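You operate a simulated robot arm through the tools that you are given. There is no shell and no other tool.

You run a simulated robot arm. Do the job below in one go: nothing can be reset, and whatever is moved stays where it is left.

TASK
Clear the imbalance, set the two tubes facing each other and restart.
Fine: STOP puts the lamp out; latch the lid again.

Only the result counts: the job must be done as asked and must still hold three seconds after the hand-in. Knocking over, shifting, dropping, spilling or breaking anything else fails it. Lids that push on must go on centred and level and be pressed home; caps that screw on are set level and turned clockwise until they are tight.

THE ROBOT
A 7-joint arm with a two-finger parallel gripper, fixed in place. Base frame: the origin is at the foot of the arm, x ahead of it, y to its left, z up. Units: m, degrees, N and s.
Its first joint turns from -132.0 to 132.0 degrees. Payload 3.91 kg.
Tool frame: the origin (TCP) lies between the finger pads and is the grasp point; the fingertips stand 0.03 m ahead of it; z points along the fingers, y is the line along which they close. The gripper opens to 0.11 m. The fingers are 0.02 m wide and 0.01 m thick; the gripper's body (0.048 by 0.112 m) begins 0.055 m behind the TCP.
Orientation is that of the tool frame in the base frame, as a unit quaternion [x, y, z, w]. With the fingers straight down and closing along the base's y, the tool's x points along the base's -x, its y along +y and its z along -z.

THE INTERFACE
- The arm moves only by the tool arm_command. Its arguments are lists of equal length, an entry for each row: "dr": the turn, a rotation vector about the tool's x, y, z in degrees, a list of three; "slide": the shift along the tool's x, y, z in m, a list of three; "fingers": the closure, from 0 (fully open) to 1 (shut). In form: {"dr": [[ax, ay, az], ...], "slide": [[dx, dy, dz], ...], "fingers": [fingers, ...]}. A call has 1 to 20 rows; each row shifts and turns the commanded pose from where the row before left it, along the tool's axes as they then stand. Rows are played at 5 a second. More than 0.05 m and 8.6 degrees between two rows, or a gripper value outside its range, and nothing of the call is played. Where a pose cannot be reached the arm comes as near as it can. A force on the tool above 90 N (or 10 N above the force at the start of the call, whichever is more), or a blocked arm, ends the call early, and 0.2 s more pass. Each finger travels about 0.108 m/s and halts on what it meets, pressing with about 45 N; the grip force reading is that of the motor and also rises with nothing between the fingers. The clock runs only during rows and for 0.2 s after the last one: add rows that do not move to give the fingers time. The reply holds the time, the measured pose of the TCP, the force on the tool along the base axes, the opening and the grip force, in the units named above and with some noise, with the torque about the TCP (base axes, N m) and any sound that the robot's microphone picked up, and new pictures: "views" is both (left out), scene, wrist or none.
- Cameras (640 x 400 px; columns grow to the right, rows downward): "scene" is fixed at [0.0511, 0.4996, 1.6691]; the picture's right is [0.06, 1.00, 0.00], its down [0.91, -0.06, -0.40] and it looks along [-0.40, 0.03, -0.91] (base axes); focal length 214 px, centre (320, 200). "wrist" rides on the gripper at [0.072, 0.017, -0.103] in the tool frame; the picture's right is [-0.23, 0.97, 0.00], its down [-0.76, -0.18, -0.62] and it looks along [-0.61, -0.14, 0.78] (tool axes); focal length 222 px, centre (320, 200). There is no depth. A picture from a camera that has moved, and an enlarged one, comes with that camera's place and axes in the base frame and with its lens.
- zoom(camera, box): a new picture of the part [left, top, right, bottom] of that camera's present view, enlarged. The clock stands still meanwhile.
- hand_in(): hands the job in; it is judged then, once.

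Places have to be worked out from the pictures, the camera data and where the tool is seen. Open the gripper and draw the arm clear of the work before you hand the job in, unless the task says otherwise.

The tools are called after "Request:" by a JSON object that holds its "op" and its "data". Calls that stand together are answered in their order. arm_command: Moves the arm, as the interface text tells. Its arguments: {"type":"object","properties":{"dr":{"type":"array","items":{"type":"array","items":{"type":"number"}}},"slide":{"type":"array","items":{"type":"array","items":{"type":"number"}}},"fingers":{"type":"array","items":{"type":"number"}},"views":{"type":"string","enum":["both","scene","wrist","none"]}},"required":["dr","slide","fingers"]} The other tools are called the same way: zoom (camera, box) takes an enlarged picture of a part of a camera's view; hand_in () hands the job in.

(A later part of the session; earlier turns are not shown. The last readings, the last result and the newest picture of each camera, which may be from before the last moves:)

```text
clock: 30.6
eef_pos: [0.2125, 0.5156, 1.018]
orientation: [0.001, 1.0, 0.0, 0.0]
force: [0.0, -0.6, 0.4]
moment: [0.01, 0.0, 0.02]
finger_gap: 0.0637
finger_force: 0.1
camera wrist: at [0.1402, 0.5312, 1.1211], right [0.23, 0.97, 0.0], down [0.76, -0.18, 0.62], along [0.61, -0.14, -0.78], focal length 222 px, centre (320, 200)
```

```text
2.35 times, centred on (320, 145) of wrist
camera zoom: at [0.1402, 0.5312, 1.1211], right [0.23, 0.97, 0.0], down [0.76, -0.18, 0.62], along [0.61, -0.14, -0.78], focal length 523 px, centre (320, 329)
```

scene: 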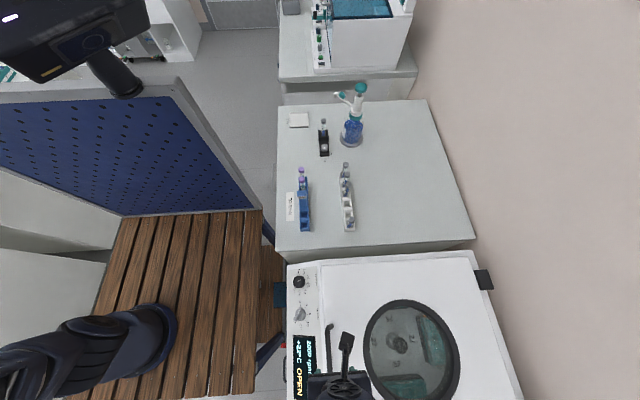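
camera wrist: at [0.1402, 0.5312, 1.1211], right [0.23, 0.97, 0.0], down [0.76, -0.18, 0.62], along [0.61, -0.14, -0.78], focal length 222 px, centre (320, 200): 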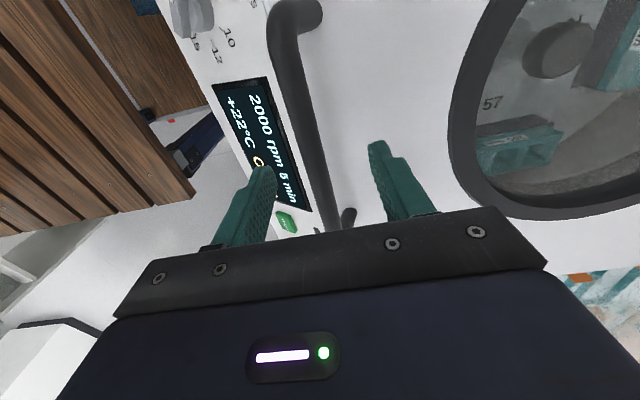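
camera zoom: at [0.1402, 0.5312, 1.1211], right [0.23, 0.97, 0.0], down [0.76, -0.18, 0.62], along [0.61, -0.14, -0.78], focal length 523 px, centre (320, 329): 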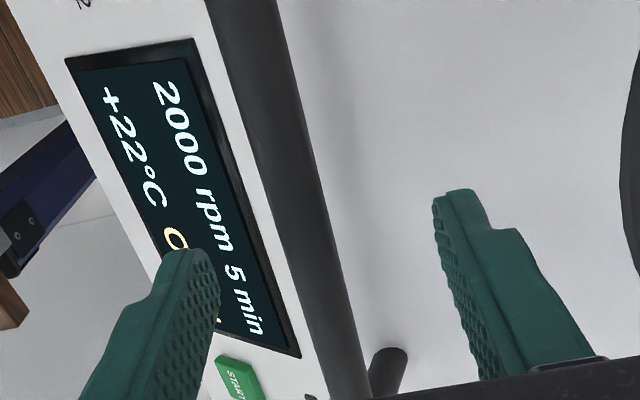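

Combining views, the bar is at z ≈ 1.000, y ≈ 0.5135. I go down so the TCP is on the bar and close on it.

Request:
{"op": "arm_command", "data": {"dr": [[0, 0, 0], [0, 0, 0], [0, 0, 0], [0, 0, 0], [0, 0, 0], [0, 0, 0]], "slide": [[0, -0.002, 0.009], [0, 0, 0.009], [0, 0, 0], [0, 0, 0], [0, 0, 0], [0, 0, 0]], "fingers": [0.42, 0.42, 0.6, 0.8, 1, 1], "views": "wrist"}}

Request:
{"op": "zoom", "data": {"camera": "wrist", "box": [200, 60, 440, 230]}}

```text
clock: 32.0
eef_pos: [0.2129, 0.5144, 0.9992]
orientation: [0.0, 1.0, 0.0, 0.0]
force: [0.5, 10.0, -3.0]
moment: [0.04, -0.15, 0.32]
finger_gap: 0.0138
finger_force: 45.1
camera wrist: at [0.1403, 0.5301, 1.1031], right [0.23, 0.97, 0.0], down [0.76, -0.18, 0.62], along [0.61, -0.14, -0.78], focal length 222 px, centre (320, 200)
```

wrist: 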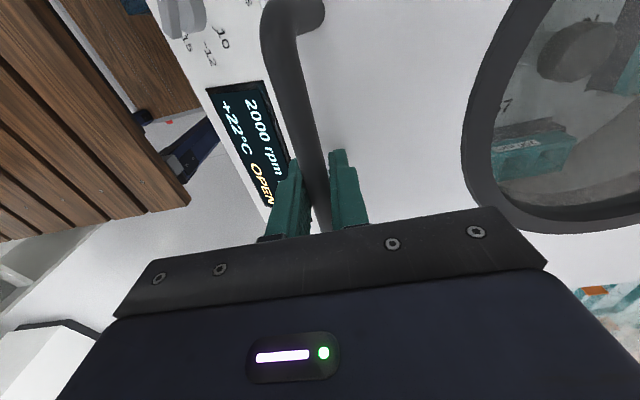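

```text
2.35 times, centred on (320, 145) of wrist
camera zoom: at [0.1403, 0.5301, 1.1031], right [0.23, 0.97, 0.0], down [0.76, -0.18, 0.62], along [0.61, -0.14, -0.78], focal length 523 px, centre (320, 329)
```

zoom: 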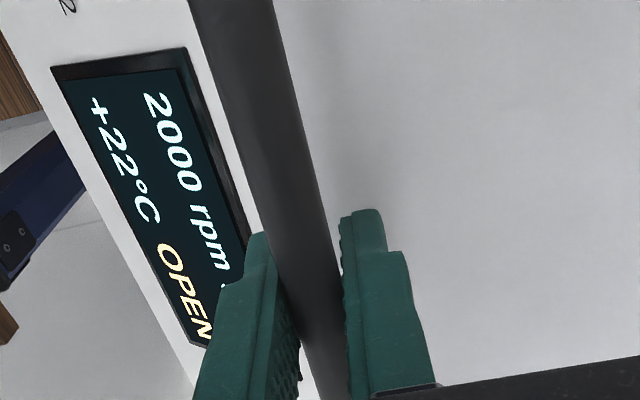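

The bar is held (gap 13.8 mm). The hinges sit near y ≈ 1.04, z ≈ 0.94, so I lift the lid along that arc, first about 8°, keeping the tool vertical so the round bar pivots in the fingers, and check the forces.

Request:
{"op": "arm_command", "data": {"dr": [[0, 0, 0], [0, 0, 0], [0, 0, 0], [0, 0, 0], [0, 0, 0]], "slide": [[0, 0.0025, -0.018], [0, 0.003, -0.018], [0, 0.004, -0.018], [0, 0.004, -0.018], [0, 0, 0]], "fingers": [1, 1, 1, 1, 1]}}

```text
clock: 33.2
eef_pos: [0.2139, 0.526, 1.0711]
orientation: [0.001, 1.0, -0.001, 0.0]
force: [-6.2, 17.5, -6.0]
moment: [0.0, -0.09, 0.17]
finger_gap: 0.0138
finger_force: 44.6
camera wrist: at [0.1403, 0.5433, 1.1749], right [0.23, 0.97, 0.0], down [0.76, -0.18, 0.62], along [0.61, -0.14, -0.78], focal length 222 px, centre (320, 200)
```

scene: 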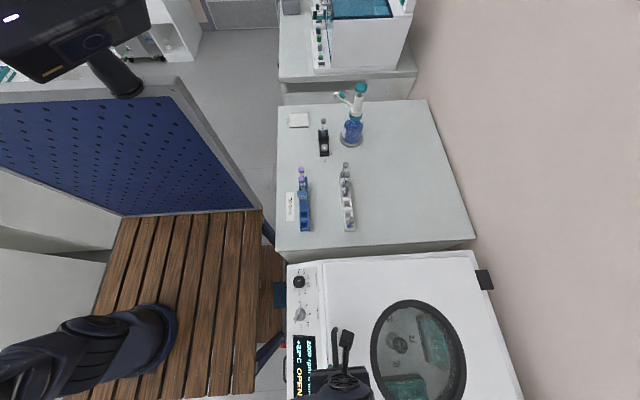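
wrist: 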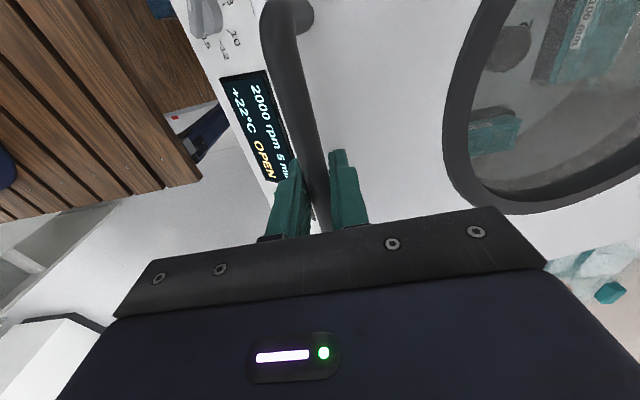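

The lid rises with only about 6 N of weight felt. I continue along the arc to about 24°.

Request:
{"op": "arm_command", "data": {"dr": [[0, 0, 0], [0, 0, 0], [0, 0, 0], [0, 0, 0], [0, 0, 0]], "slide": [[0, 0.012, -0.035], [0, 0.013, -0.0342], [0, 0.0152, -0.0332], [0, 0.0175, -0.0321], [0, 0, 0]], "fingers": [1, 1, 1, 1, 1], "views": "scene"}}

```text
clock: 34.4
eef_pos: [0.2128, 0.5841, 1.2066]
orientation: [0.001, 1.0, 0.0, 0.0]
force: [-6.5, -3.5, 3.2]
moment: [0.08, 0.24, -0.01]
finger_gap: 0.0135
finger_force: 45.1
```

scene: 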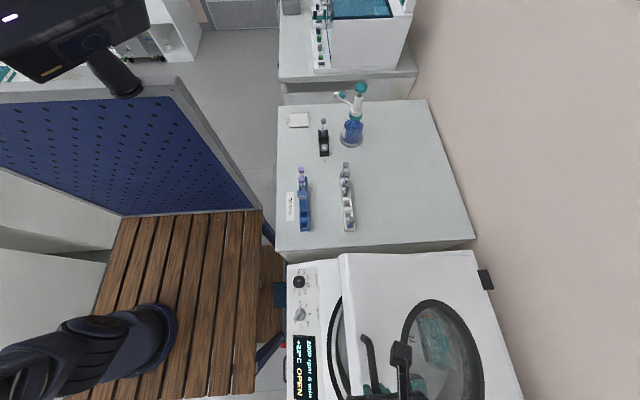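

The lid is well balanced, with forces near zero. I carry on to about 48°.

Request:
{"op": "arm_command", "data": {"dr": [[0, 0, 0], [0, 0, 0], [0, 0, 0], [0, 0, 0], [0, 0, 0], [0, 0, 0], [0, 0, 0]], "slide": [[0, 0.0196, -0.0308], [0, 0.0218, -0.0293], [0, 0.0238, -0.0278], [0, 0.0256, -0.026], [0, 0.0274, -0.0242], [0, 0.029, -0.0222], [0, 0, 0]], "fingers": [1, 1, 1, 1, 1, 1, 1]}}

```text
clock: 36.0
eef_pos: [0.2125, 0.7338, 1.3627]
orientation: [0.002, 1.0, -0.002, 0.0]
force: [-3.9, 21.3, -31.6]
moment: [0.05, 0.04, -0.31]
finger_gap: 0.014
finger_force: 44.8
camera wrist: at [0.1408, 0.751, 1.4664], right [0.23, 0.97, 0.0], down [0.76, -0.18, 0.62], along [0.61, -0.15, -0.78], focal length 222 px, centre (320, 200)
```

scene: 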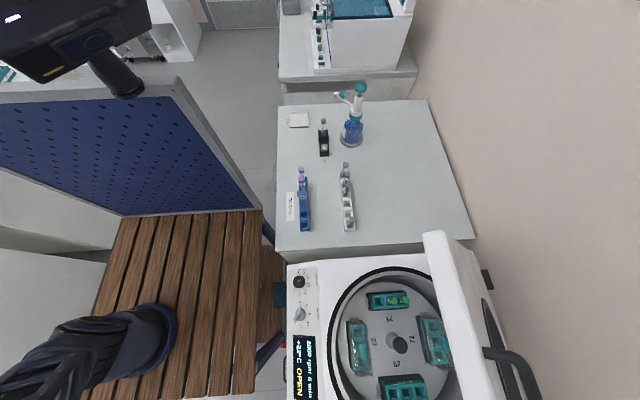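
wrist: 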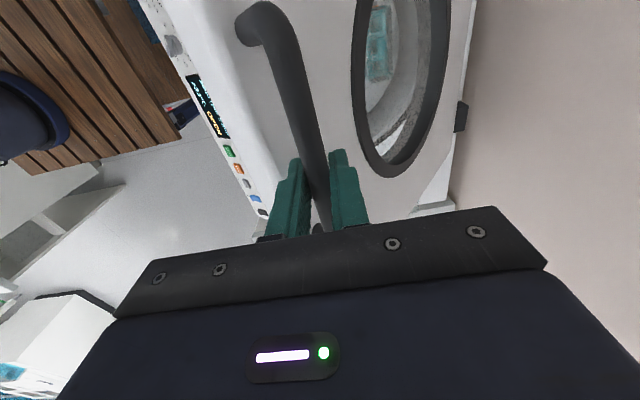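

The scene camera now sees into the rotor. The pull of about 38 N is purely radial, and a circle fit puts the hinge at (y 1.01, z 0.948) with radius 0.498. I correct the path and continue to about 66°.

Request:
{"op": "arm_command", "data": {"dr": [[0, 0, 0], [0, 0, 0], [0, 0, 0], [0, 0, 0], [0, 0, 0]], "slide": [[0, 0.0291, -0.0125], [0, 0.0307, -0.0163], [0, 0.0317, -0.0141], [0, 0.0327, -0.0119], [0, 0, 0]], "fingers": [1, 1, 1, 1, 1]}}

```text
clock: 37.2
eef_pos: [0.2112, 0.8004, 1.399]
orientation: [0.0, 1.0, 0.001, 0.0]
force: [-9.6, -5.1, 10.0]
moment: [-0.15, -0.2, -0.49]
finger_gap: 0.0138
finger_force: 45.0
out of reach, approached as far as the arm can: row 3, 4
camera wrist: at [0.1397, 0.8171, 1.5029], right [0.23, 0.97, 0.0], down [0.76, -0.18, 0.62], along [0.61, -0.14, -0.78], focal length 222 px, centre (320, 200)
```

scene: 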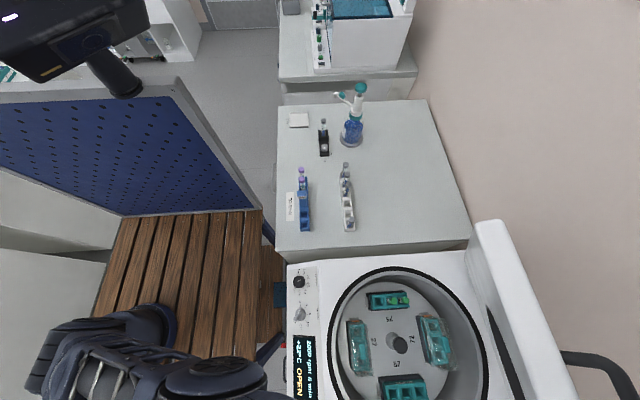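
wrist: 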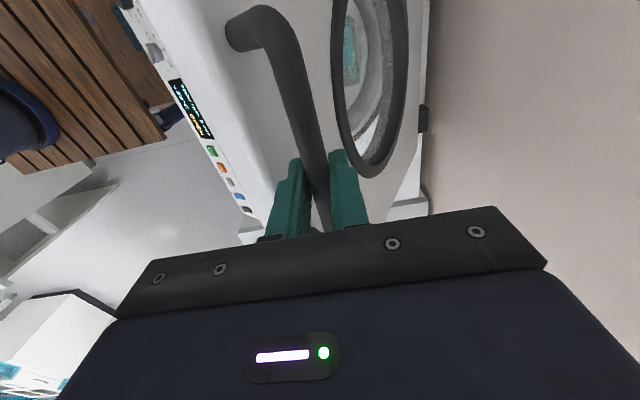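

The arm reaches its limit with a vertical tool at about 59° of lid opening. I tilt the tool outward in steps, which brings the wrist nearer and lets it follow the commanded arc point.

Request:
{"op": "arm_command", "data": {"dr": [[-6, 0, 0], [-6, 0, 0], [-6, 0, 0], [0, 0, 0]], "slide": [[0, 0, 0], [0, 0, 0], [0, 0, 0], [0, 0, 0]], "fingers": [1, 1, 1, 1]}}

```text
clock: 38.2
eef_pos: [0.2129, 0.8029, 1.3993]
orientation: [0.001, 0.987, 0.158, 0.0]
force: [-12.8, -0.7, 3.7]
moment: [0.17, -0.08, -0.82]
finger_gap: 0.0138
finger_force: 45.1
camera wrist: at [0.1402, 0.7852, 1.5026], right [0.23, 0.93, 0.3], down [0.76, -0.36, 0.54], along [0.61, 0.11, -0.79], focal length 222 px, centre (320, 200)
```

scene: 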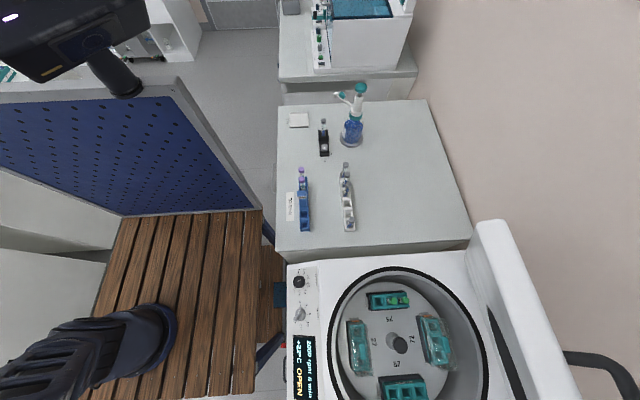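
wrist: 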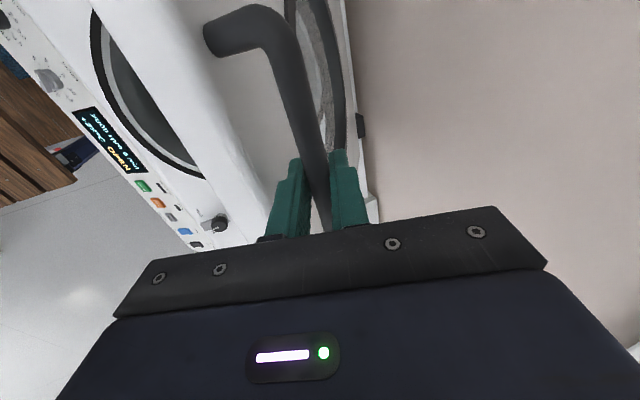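

The command simply clamped at the reachable pose, so I add tilt to 30° and then follow the arc further.

Request:
{"op": "arm_command", "data": {"dr": [[-6, 0, 0], [-6, 0, 0], [0, 0, 0], [0, 0, 0], [0, 0, 0], [0, 0, 0]], "slide": [[0, 0, 0], [0, 0, 0], [0, 0.0227, 0.0018], [0, 0.0343, 0.0061], [0, 0.0337, 0.0084], [0, 0, 0]], "fingers": [1, 1, 1, 1, 1, 1]}}

```text
clock: 39.6
eef_pos: [0.2131, 0.8898, 1.4274]
orientation: [0.001, 0.966, 0.257, 0.0]
force: [-10.4, 4.7, -15.8]
moment: [-0.09, 0.06, -1.07]
finger_gap: 0.0139
finger_force: 44.7
camera wrist: at [0.1408, 0.8519, 1.5265], right [0.23, 0.84, 0.48], down [0.76, -0.47, 0.45], along [0.61, 0.26, -0.75], focal length 222 px, centre (320, 200)
```

scene: 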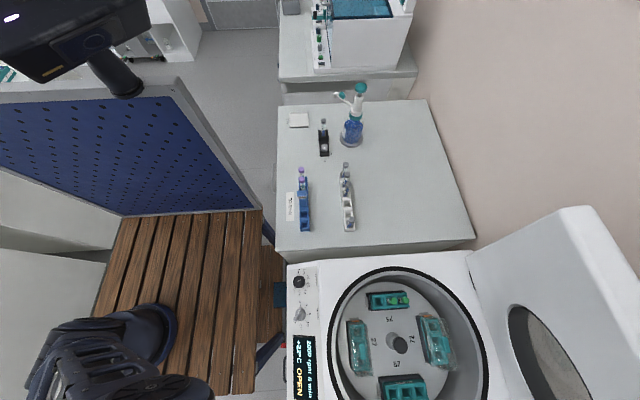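
wrist: 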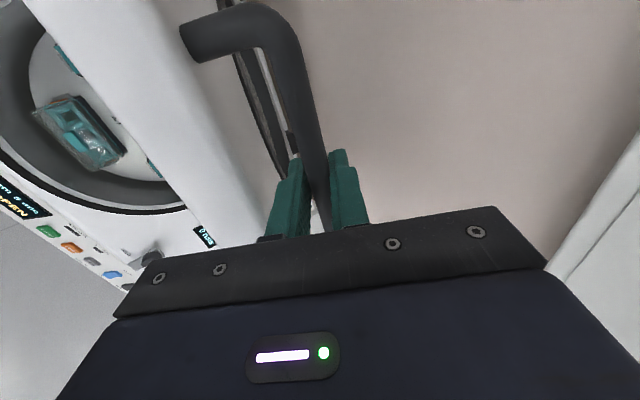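

The lid is at about 70° and moving freely. I tilt to 42° and go on to roughly 80°.

Request:
{"op": "arm_command", "data": {"dr": [[-6, 0, 0], [-6, 0, 0], [0, 0, 0], [0, 0, 0], [0, 0, 0], [0, 0, 0]], "slide": [[0, 0, 0], [0, 0, 0], [0, 0.028, 0.0197], [0, 0.0289, 0.0194], [0, 0.0274, 0.0214], [0, 0, 0]], "fingers": [1, 1, 1, 1, 1, 1]}}

```text
clock: 40.4
eef_pos: [0.2139, 0.8997, 1.429]
orientation: [0.001, 0.938, 0.348, 0.0]
force: [-5.6, -70.9, -26.1]
moment: [-0.48, 0.63, -0.33]
finger_gap: 0.0137
finger_force: 45.2
stopped in row 3: the force on the tool passed its limit at 180 N (the readings are from after the stop); the commanded pose is now the measured one
camera wrist: at [0.1416, 0.8442, 1.5187], right [0.23, 0.74, 0.64], down [0.76, -0.54, 0.35], along [0.61, 0.4, -0.69], focal length 222 px, centre (320, 200)
```

scene: 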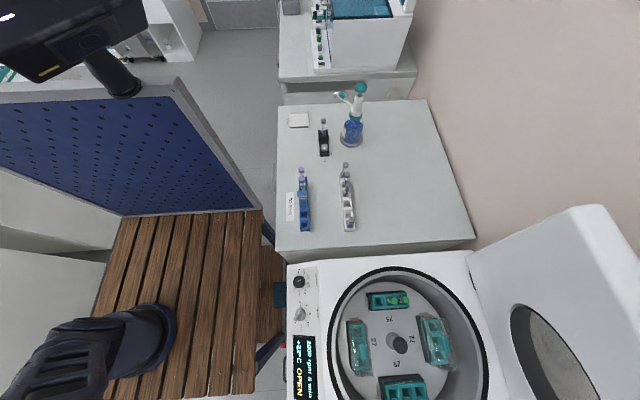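
wrist: 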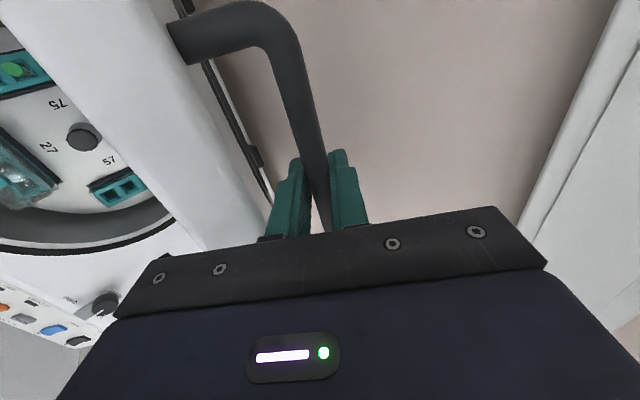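

The lid hit its end stop at about 72°. I ease the hand back 4 mm and open the fingers a little, still around the bar, to see whether the lid stays up.

Request:
{"op": "arm_command", "data": {"dr": [[0, 0, 0], [0, 0, 0], [0, 0, 0], [0, 0, 0], [0, 0, 0], [0, 0, 0], [0, 0, 0], [0, 0, 0]], "slide": [[0, -0.001, -0.001], [0, 0, 0], [0, 0, 0], [0, 0, 0], [0, 0, 0], [0, 0, 0], [0, 0, 0], [0, 0, 0]], "fingers": [1, 0.75, 0.7, 0.7, 0.7, 0.7, 0.7, 0.7]}}

Request:
{"op": "zoom", "data": {"camera": "wrist", "box": [160, 0, 400, 240]}}

```text
clock: 42.1
eef_pos: [0.2138, 0.9014, 1.4297]
orientation: [0.001, 0.936, 0.352, 0.001]
force: [0.1, -0.7, -0.3]
moment: [0.02, -0.01, 0.02]
finger_gap: 0.0332
finger_force: 0.0
camera wrist: at [0.1417, 0.8456, 1.5194], right [0.23, 0.73, 0.64], down [0.76, -0.55, 0.35], along [0.61, 0.41, -0.68], focal length 222 px, centre (320, 200)
```

scene: 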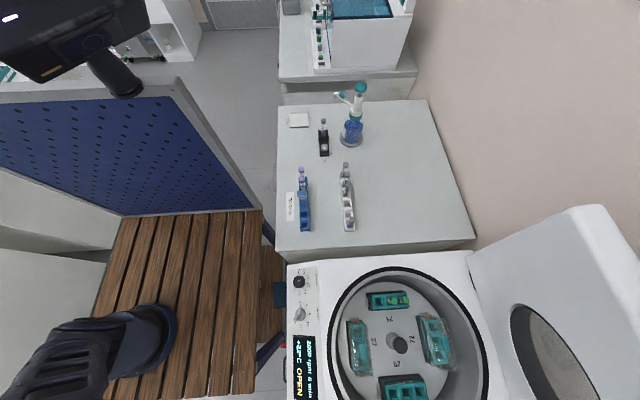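
wrist: 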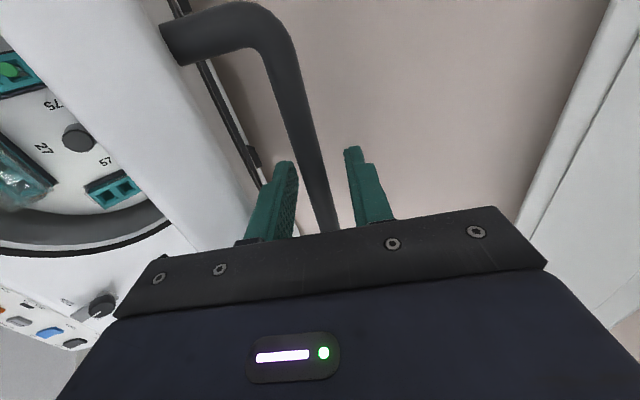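

```text
1.67 times, centred on (280, 120) of wrist
camera zoom: at [0.1417, 0.8456, 1.5194], right [0.23, 0.73, 0.64], down [0.76, -0.55, 0.35], along [0.61, 0.41, -0.68], focal length 370 px, centre (387, 333)
```

zoom: 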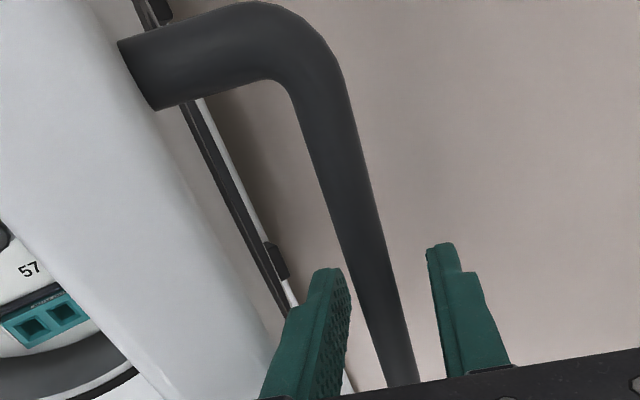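

The lid stays up by itself with the bar free between the fingers. I withdraw backwards along the tool axis.

Request:
{"op": "arm_command", "data": {"dr": [[0, 0, 0], [0, 0, 0], [0, 0, 0], [0, 0, 0]], "slide": [[0, 0, -0.025], [0, 0, -0.025], [0, 0, -0.025], [0, 0, -0.025]], "fingers": [0.7, 0.7, 0.7, 0.7]}}

```text
clock: 43.1
eef_pos: [0.2138, 0.8372, 1.505]
orientation: [0.001, 0.936, 0.352, 0.001]
force: [-0.1, 0.1, -1.1]
moment: [-0.01, 0.02, -0.03]
finger_gap: 0.0328
finger_force: 0.1
camera wrist: at [0.1417, 0.7806, 1.5938], right [0.23, 0.73, 0.64], down [0.76, -0.54, 0.35], along [0.61, 0.41, -0.68], focal length 222 px, centre (320, 200)
```

scene: 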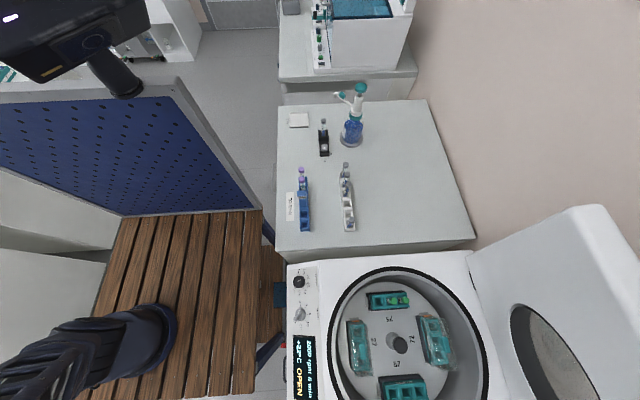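
wrist: 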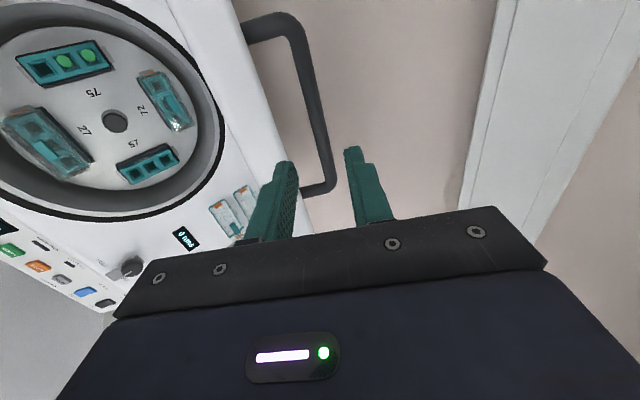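

The hand is clear. I zoom into the rotor from both cameras: two green caps appear in the bucket at "75" and the opposite bucket "57" looks empty.

Request:
{"op": "zoom", "data": {"camera": "wrist", "box": [0, 0, 240, 220]}}

Request:
{"op": "zoom", "data": {"camera": "scene", "box": [320, 270, 500, 400]}}

Request:
{"op": "zoom", "data": {"camera": "wrist", "box": [100, 20, 220, 200]}}

Request:
{"op": "zoom", "data": {"camera": "scene", "box": [350, 280, 430, 325]}}

```text
1.82 times, centred on (120, 110) of wrist
camera zoom: at [0.1417, 0.7806, 1.5938], right [0.23, 0.73, 0.64], down [0.76, -0.54, 0.35], along [0.61, 0.41, -0.68], focal length 404 px, centre (684, 364)
```

zoom: 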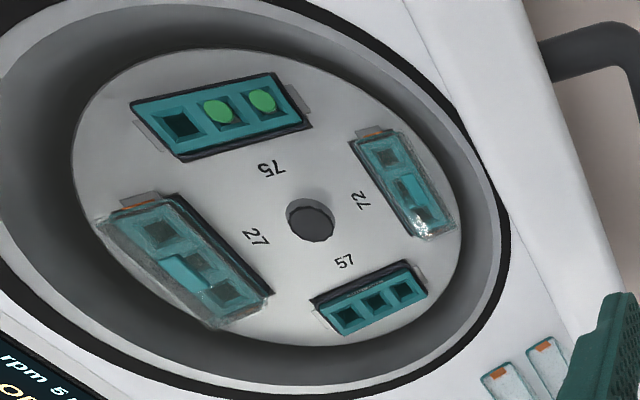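

```text
3.08 times, centred on (410, 335) of scene
camera zoom: at [0.0511, 0.4996, 1.6691], right [0.06, 1.0, 0.0], down [0.91, -0.06, -0.4], along [-0.4, 0.03, -0.91], focal length 660 px, centre (43, -215)
```

zoom: 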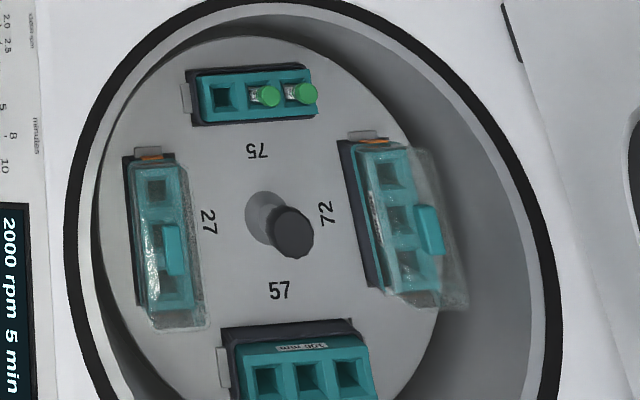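

```text
2.22 times, centred on (160, 110) of wrist
camera zoom: at [0.1417, 0.7806, 1.5938], right [0.23, 0.73, 0.64], down [0.76, -0.54, 0.35], along [0.61, 0.41, -0.68], focal length 494 px, centre (676, 400)
```

zoom: 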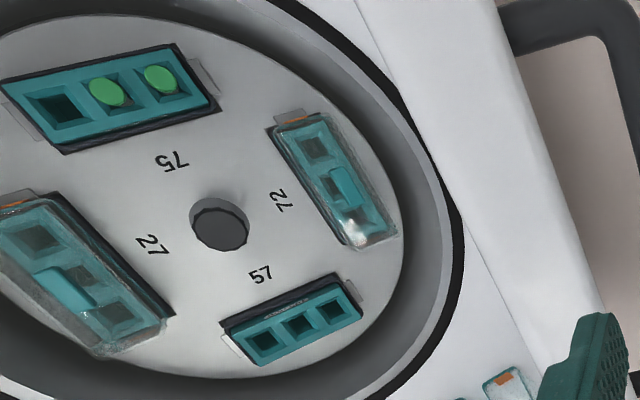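

```text
8.00 times, centred on (390, 302) of scene
camera zoom: at [0.0511, 0.4996, 1.6691], right [0.06, 1.0, 0.0], down [0.91, -0.06, -0.4], along [-0.4, 0.03, -0.91], focal length 1716 px, centre (-240, -620)
```

zoom: 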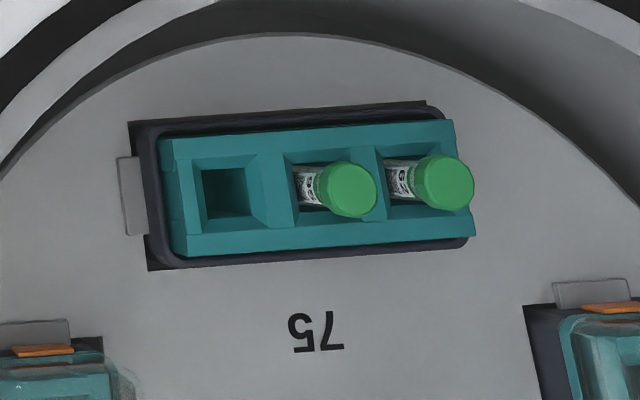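

Bucket 75 holds tubes in its middle and +y holes, bucket 57 is empty, and the other two wear covers. Moving the +y tube to the middle hole of 57 will set the two exactly opposite. I back away from the lid, lower and level the tool.

Request:
{"op": "arm_command", "data": {"dr": [[0, 0, 0], [0, 0, 0], [0, 0, 0], [0, 0, 0], [0, 0, 0], [0, 0, 0], [0, 0, 0], [0, 0, 0], [0, 0, 0], [0, 0, 0], [8.24, 0, 0], [8.24, 0, 0], [8.24, 0, 0], [8.24, 0, 0], [8.24, 0, 0], [0, 0, 0]], "slide": [[0, -0.0301, -0.0264], [0, -0.0301, -0.0264], [0, -0.0301, -0.0264], [0, -0.0301, -0.0264], [0, -0.0301, -0.0264], [0, -0.0399, 0.0182], [0, -0.0399, 0.0182], [0, -0.0399, 0.0182], [0, -0.0399, 0.0182], [0, -0.0399, 0.0182], [0, 0, 0], [0, 0, 0], [0, 0, 0], [0, 0, 0], [0, 0, 0], [0, 0, 0]], "fingers": [0.7, 0.7, 0.7, 0.7, 0.7, 0.7, 0.7, 0.7, 0.7, 0.7, 0.7, 0.7, 0.7, 0.7, 0.7, 0.7], "views": "wrist"}}

```text
clock: 46.5
eef_pos: [0.214, 0.5443, 1.3049]
orientation: [0.001, 1.0, -0.001, 0.0]
force: [-0.7, -0.1, -0.3]
moment: [0.02, -0.03, -0.01]
finger_gap: 0.0329
finger_force: 0.0
camera wrist: at [0.1413, 0.5615, 1.4094], right [0.23, 0.97, 0.0], down [0.76, -0.18, 0.62], along [0.61, -0.14, -0.78], focal length 222 px, centre (320, 200)
```

wrist: 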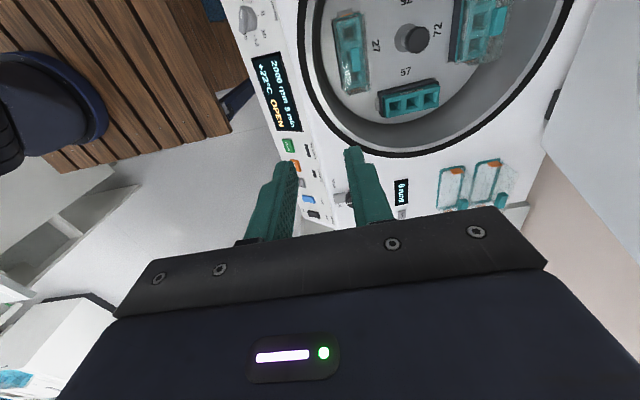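

I zoom on the 57 bucket from here, then turn the tool −90° for the next view.

Request:
{"op": "zoom", "data": {"camera": "wrist", "box": [320, 0, 520, 130]}}

Request:
{"op": "arm_command", "data": {"dr": [[0, 0, -8.2], [0, 0, -8.2], [0, 0, -8.2], [0, 0, -8.2], [0, 0, -8.2], [0, 0, -8.2], [0, 0, -8.2], [0, 0, -8.2], [0, 0, -8.2], [0, 0, -8.2], [0, 0, -8.0], [0, 0, 0]], "slide": [[0, 0, 0], [0, 0, 0], [0, 0, 0], [0, 0, 0], [0, 0, 0], [0, 0, 0], [0, 0, 0], [0, 0, 0], [0, 0, 0], [0, 0, 0], [0, 0, 0], [0, 0, 0]], "fingers": [0.3, 0.3, 0.3, 0.3, 0.3, 0.3, 0.3, 0.3, 0.3, 0.3, 0.3, 0.3], "views": "wrist"}}

Request:
{"op": "zoom", "data": {"camera": "wrist", "box": [200, 40, 440, 200]}}

```text
3.08 times, centred on (420, 65) of wrist
camera zoom: at [0.1413, 0.5615, 1.4094], right [0.23, 0.97, 0.0], down [0.76, -0.18, 0.62], along [0.61, -0.14, -0.78], focal length 684 px, centre (12, 615)
```

zoom: 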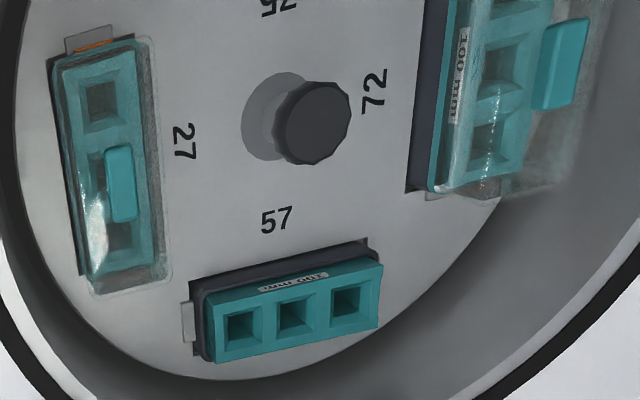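

```text
clock: 49.1
eef_pos: [0.2131, 0.5459, 1.3051]
orientation: [0.707, -0.707, 0.0, 0.0]
force: [0.3, -0.6, -0.2]
moment: [0.02, 0.01, -0.03]
finger_gap: 0.0769
finger_force: 0.0
camera wrist: at [0.1968, 0.4724, 1.4092], right [-0.97, 0.23, 0.0], down [0.18, 0.76, 0.62], along [0.14, 0.61, -0.78], focal length 222 px, centre (320, 200)
```

wrist: 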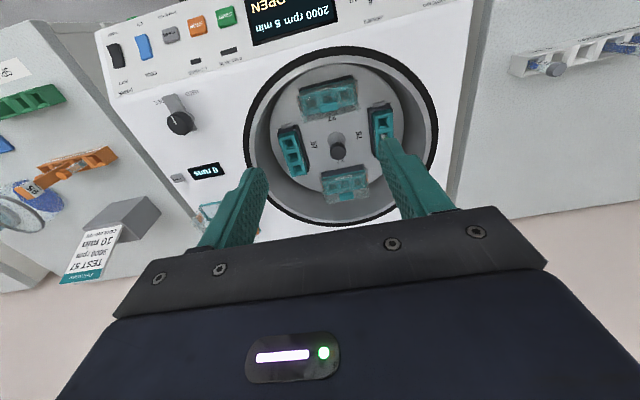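

```text
2.50 times, centred on (320, 120) of wrist
camera zoom: at [0.1968, 0.4724, 1.4092], right [-0.97, 0.23, 0.0], down [0.18, 0.76, 0.62], along [0.14, 0.61, -0.78], focal length 555 px, centre (320, 400)
```

zoom: 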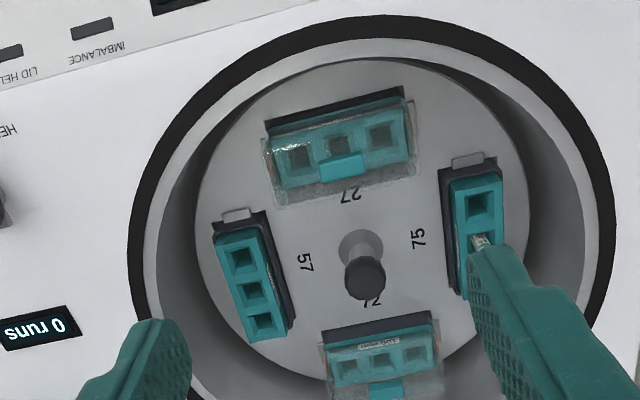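

Bucket 57's three holes are empty. From two views the +y tube's cap in bucket 75 is near (0.087, 0.785, ~0.89); I hover over it with the fingers opening along x.

Request:
{"op": "arm_command", "data": {"dr": [[0, 0, 0], [0, 0, 0], [0, 0, 0], [0, 0, 0], [0, 0, 0], [0, 0, 0], [0, 0, 0], [0, 0, 0], [0, 0, 0]], "slide": [[-0.0299, 0.01575, 0.0281], [-0.0299, 0.01575, 0.0281], [-0.0299, 0.01575, 0.0281], [-0.0299, 0.01575, 0.0281], [-0.0299, 0.01575, 0.0281], [-0.0299, 0.01575, 0.0281], [-0.0299, 0.01575, 0.0281], [-0.0299, 0.01575, 0.0281], [0, 0, 0]], "fingers": [0.3, 0.3, 0.3, 0.3, 0.3, 0.3, 0.3, 0.3, 0.3]}}

Request:
{"op": "zoom", "data": {"camera": "wrist", "box": [220, 60, 420, 220]}}

Request:
{"op": "zoom", "data": {"camera": "scene", "box": [320, 260, 480, 360]}}

```text
clock: 51.1
eef_pos: [0.0874, 0.7835, 1.0794]
orientation: [-0.706, 0.708, 0.0, 0.0]
force: [-0.5, 0.5, 0.6]
moment: [0.01, -0.02, 0.01]
finger_gap: 0.0769
finger_force: 0.2
camera wrist: at [0.0707, 0.7107, 1.184], right [-0.97, 0.23, 0.0], down [0.18, 0.76, 0.62], along [0.14, 0.61, -0.78], focal length 222 px, centre (320, 200)
```

scene: 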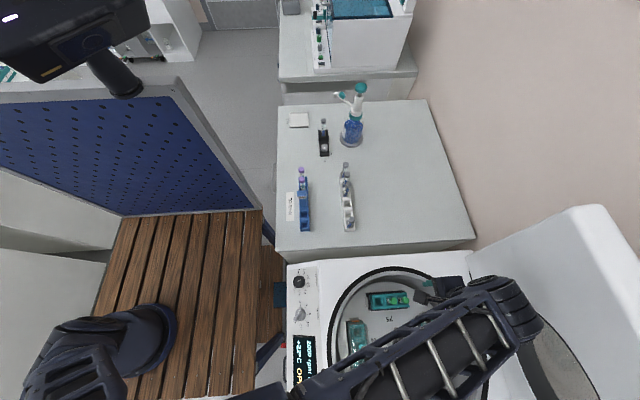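
wrist: 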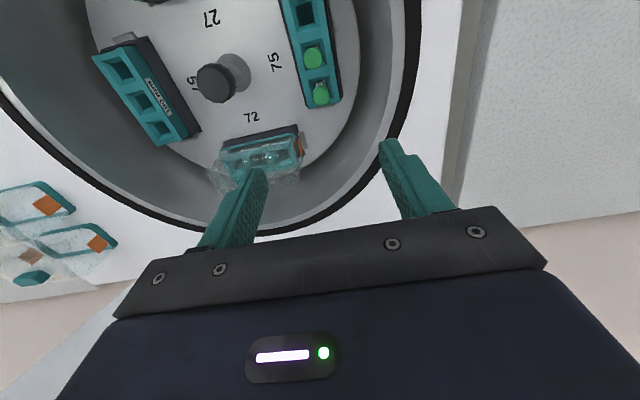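

```text
2.50 times, centred on (320, 140) of wrist
camera zoom: at [0.0707, 0.7107, 1.184], right [-0.97, 0.23, 0.0], down [0.18, 0.76, 0.62], along [0.14, 0.61, -0.78], focal length 555 px, centre (320, 350)
```

zoom: 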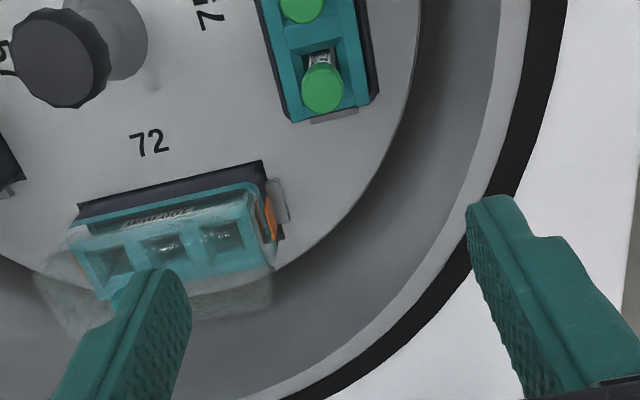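

```text
4.00 times, centred on (400, 310) of scene
camera zoom: at [0.0511, 0.4996, 1.6691], right [0.06, 1.0, 0.0], down [0.91, -0.06, -0.4], along [-0.4, 0.03, -0.91], focal length 858 px, centre (0, -240)
```

zoom: 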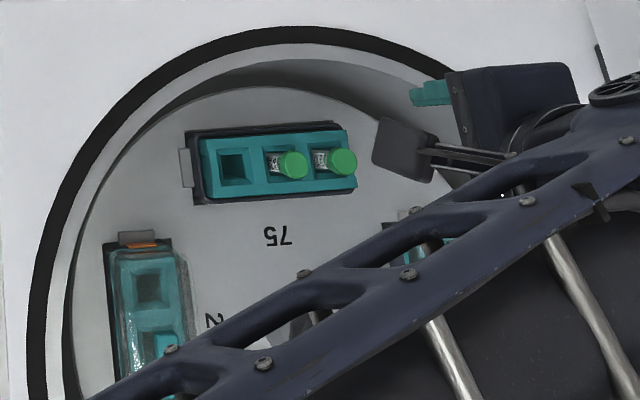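

The cap is in line with the tool in x. I descend 9 cm and re-measure to fix its height and y.

Request:
{"op": "arm_command", "data": {"dr": [[0, 0, 0], [0, 0, 0], [0, 0, 0], [0, 0, 0]], "slide": [[0, 0, 0.03], [0, 0, 0.03], [0, 0, 0.03], [0, 0, 0]], "fingers": [0.5, 0.5, 0.5, 0.5]}}

Request:
{"op": "zoom", "data": {"camera": "wrist", "box": [220, 40, 420, 220]}}

Request:
{"op": "zoom", "data": {"camera": "scene", "box": [360, 270, 460, 330]}}

```text
clock: 52.1
eef_pos: [0.0876, 0.7849, 0.991]
orientation: [-0.707, 0.707, 0.0, 0.0]
force: [-1.1, -0.1, -0.8]
moment: [-0.01, 0.0, -0.02]
finger_gap: 0.0548
finger_force: 0.0
camera wrist: at [0.0707, 0.7108, 1.0944], right [-0.97, 0.23, 0.0], down [0.18, 0.76, 0.62], along [0.14, 0.61, -0.78], focal length 222 px, centre (320, 200)
```

scene: 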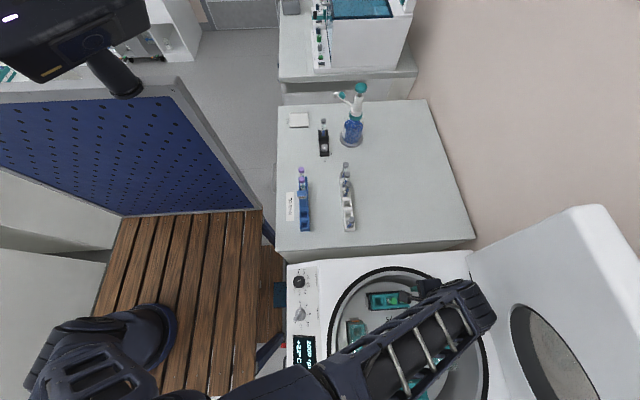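
wrist: 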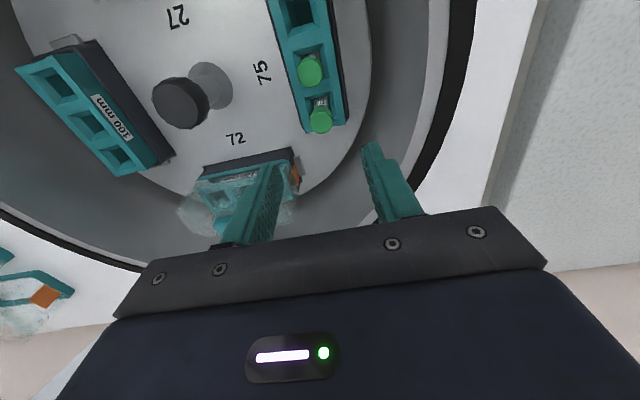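

```text
2.22 times, centred on (320, 130) of wrist
camera zoom: at [0.0707, 0.7108, 1.0944], right [-0.97, 0.23, 0.0], down [0.18, 0.76, 0.62], along [0.14, 0.61, -0.78], focal length 494 px, centre (320, 356)
```

zoom: 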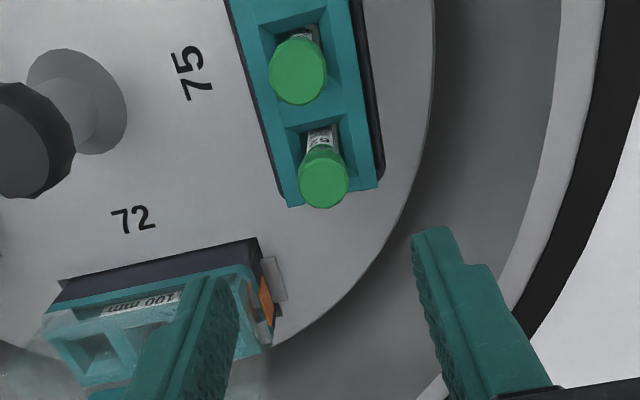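

```text
6.40 times, centred on (410, 300) of scene
camera zoom: at [0.0511, 0.4996, 1.6691], right [0.06, 1.0, 0.0], down [0.91, -0.06, -0.4], along [-0.4, 0.03, -0.91], focal length 1373 px, centre (-256, -440)
```

zoom: 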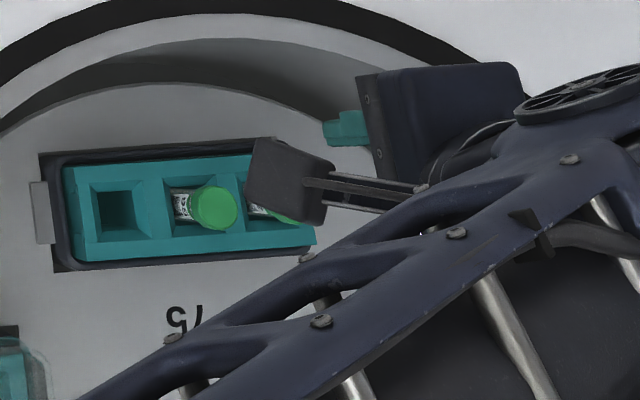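

Cap top fixes at about (0.085, 0.7785, 0.898), diameter ≈ 0.019, with the bucket rim near 0.85. I shift over it and descend to just above with narrower fingers, then check.

Request:
{"op": "arm_command", "data": {"dr": [[0, 0, 0], [0, 0, 0], [0, 0, 0], [0, 0, 0]], "slide": [[0.006, 0.0022, 0.02], [0, 0, 0.03], [0, 0, 0.024], [0, 0, 0]], "fingers": [0.55, 0.55, 0.55, 0.55], "views": "wrist"}}

Request:
{"op": "zoom", "data": {"camera": "wrist", "box": [240, 80, 400, 220]}}

```text
clock: 53.1
eef_pos: [0.0856, 0.7791, 0.9157]
orientation: [0.707, -0.707, 0.0, 0.0]
force: [0.1, -0.9, 0.7]
moment: [-0.01, 0.02, 0.01]
finger_gap: 0.0495
finger_force: 0.0
camera wrist: at [0.0692, 0.7055, 1.0206], right [-0.97, 0.23, 0.0], down [0.18, 0.76, 0.62], along [0.14, 0.61, -0.78], focal length 222 px, centre (320, 200)
```

wrist: 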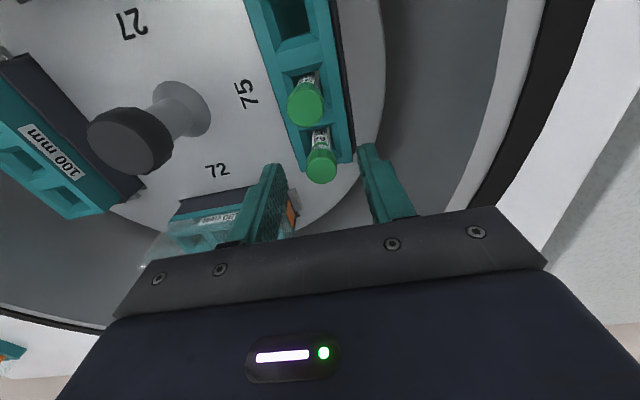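

```text
2.86 times, centred on (320, 150) of wrist
camera zoom: at [0.0692, 0.7055, 1.0206], right [-0.97, 0.23, 0.0], down [0.18, 0.76, 0.62], along [0.14, 0.61, -0.78], focal length 635 px, centre (320, 343)
```

zoom: 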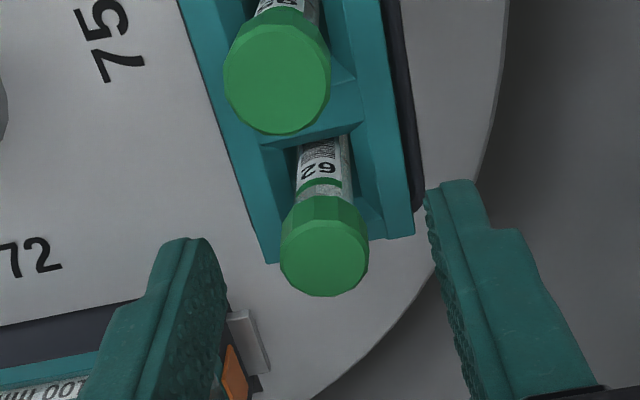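

The cap (tube 62) is centred to within 2 mm. I go down 23 mm and close on the cap.

Request:
{"op": "arm_command", "data": {"dr": [[0, 0, 0], [0, 0, 0], [0, 0, 0], [0, 0, 0], [0, 0, 0], [0, 0, 0], [0, 0, 0]], "slide": [[0.001, 0.001, 0.012], [0, 0, 0.011], [0, 0, 0], [0, 0, 0], [0, 0, 0], [0, 0, 0], [0, 0, 0]], "fingers": [0.55, 0.55, 0.65, 0.75, 0.85, 1, 1], "views": "wrist"}}

Request:
{"op": "zoom", "data": {"camera": "wrist", "box": [240, 80, 400, 220]}}

```text
clock: 54.8
eef_pos: [0.086, 0.7787, 0.8935]
orientation: [-0.706, 0.708, 0.0, 0.0]
force: [-0.3, -0.2, -0.6]
moment: [-0.03, 0.02, -0.02]
finger_gap: 0.0193
finger_force: 44.7
camera wrist: at [0.068, 0.7048, 0.9976], right [-0.97, 0.23, 0.0], down [0.18, 0.76, 0.62], along [0.14, 0.61, -0.78], focal length 222 px, centre (320, 200)
```

wrist: 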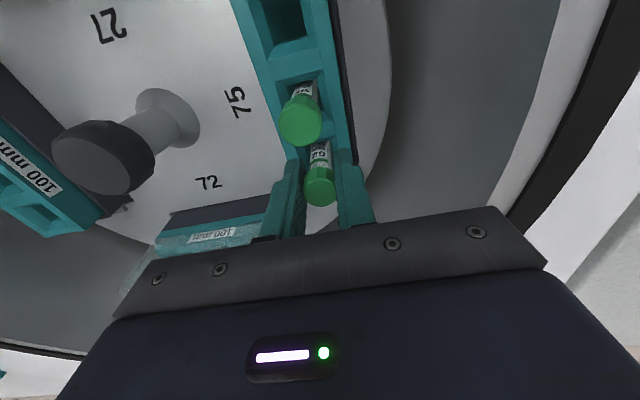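

```text
2.86 times, centred on (320, 150) of wrist
camera zoom: at [0.068, 0.7048, 0.9976], right [-0.97, 0.23, 0.0], down [0.18, 0.76, 0.62], along [0.14, 0.61, -0.78], focal length 635 px, centre (320, 343)
```

zoom: 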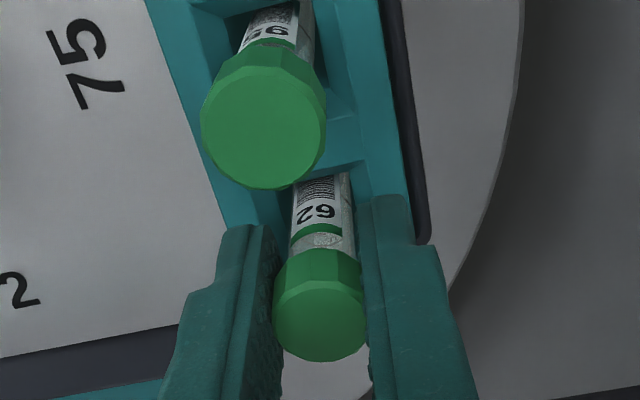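

The cap is held squarely (gap 19.3 mm, no side force). I lift straight up 16 cm and look.

Request:
{"op": "arm_command", "data": {"dr": [[0, 0, 0], [0, 0, 0], [0, 0, 0], [0, 0, 0], [0, 0, 0], [0, 0, 0], [0, 0, 0], [0, 0, 0], [0, 0, 0]], "slide": [[0, 0, -0.01], [0, 0, -0.02], [0, 0, -0.02], [0, 0, -0.02], [0, 0, -0.02], [0, 0, -0.025], [0, 0, -0.025], [0, 0, -0.02], [0, 0, 0]], "fingers": [1, 1, 1, 1, 1, 1, 1, 1, 1]}}

Request:
{"op": "zoom", "data": {"camera": "wrist", "box": [200, 40, 420, 220]}}

Request:
{"op": "zoom", "data": {"camera": "scene", "box": [340, 260, 500, 360]}}

```text
clock: 56.8
eef_pos: [0.0854, 0.7762, 1.0531]
orientation: [-0.707, 0.708, 0.0, 0.0]
force: [0.5, 0.7, -0.5]
moment: [0.01, -0.01, 0.0]
finger_gap: 0.019
finger_force: 45.3
camera wrist: at [0.0677, 0.7044, 1.1576], right [-0.97, 0.23, 0.0], down [0.18, 0.76, 0.62], along [0.14, 0.61, -0.78], focal length 222 px, centre (320, 200)
```

scene: 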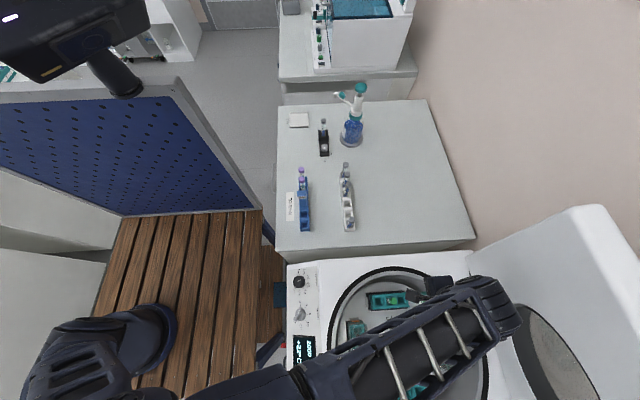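
wrist: 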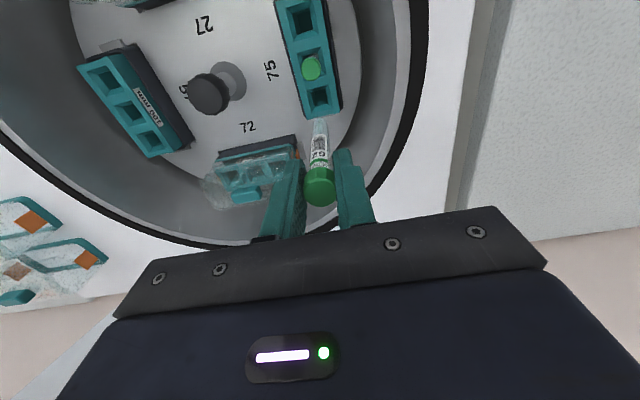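

```text
2.22 times, centred on (310, 130) of wrist
camera zoom: at [0.0677, 0.7044, 1.1576], right [-0.97, 0.23, 0.0], down [0.18, 0.76, 0.62], along [0.14, 0.61, -0.78], focal length 494 px, centre (342, 356)
```

zoom: 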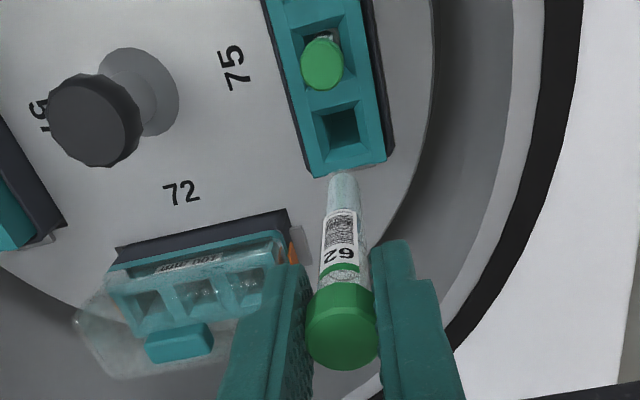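

```text
4.00 times, centred on (420, 310) of scene
camera zoom: at [0.0511, 0.4996, 1.6691], right [0.06, 1.0, 0.0], down [0.91, -0.06, -0.4], along [-0.4, 0.03, -0.91], focal length 858 px, centre (-80, -240)
```

zoom: 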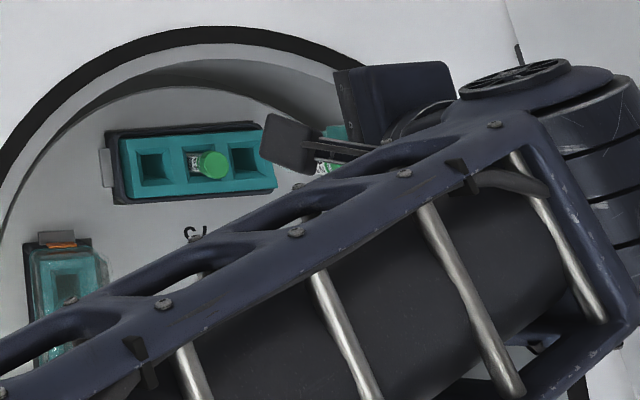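

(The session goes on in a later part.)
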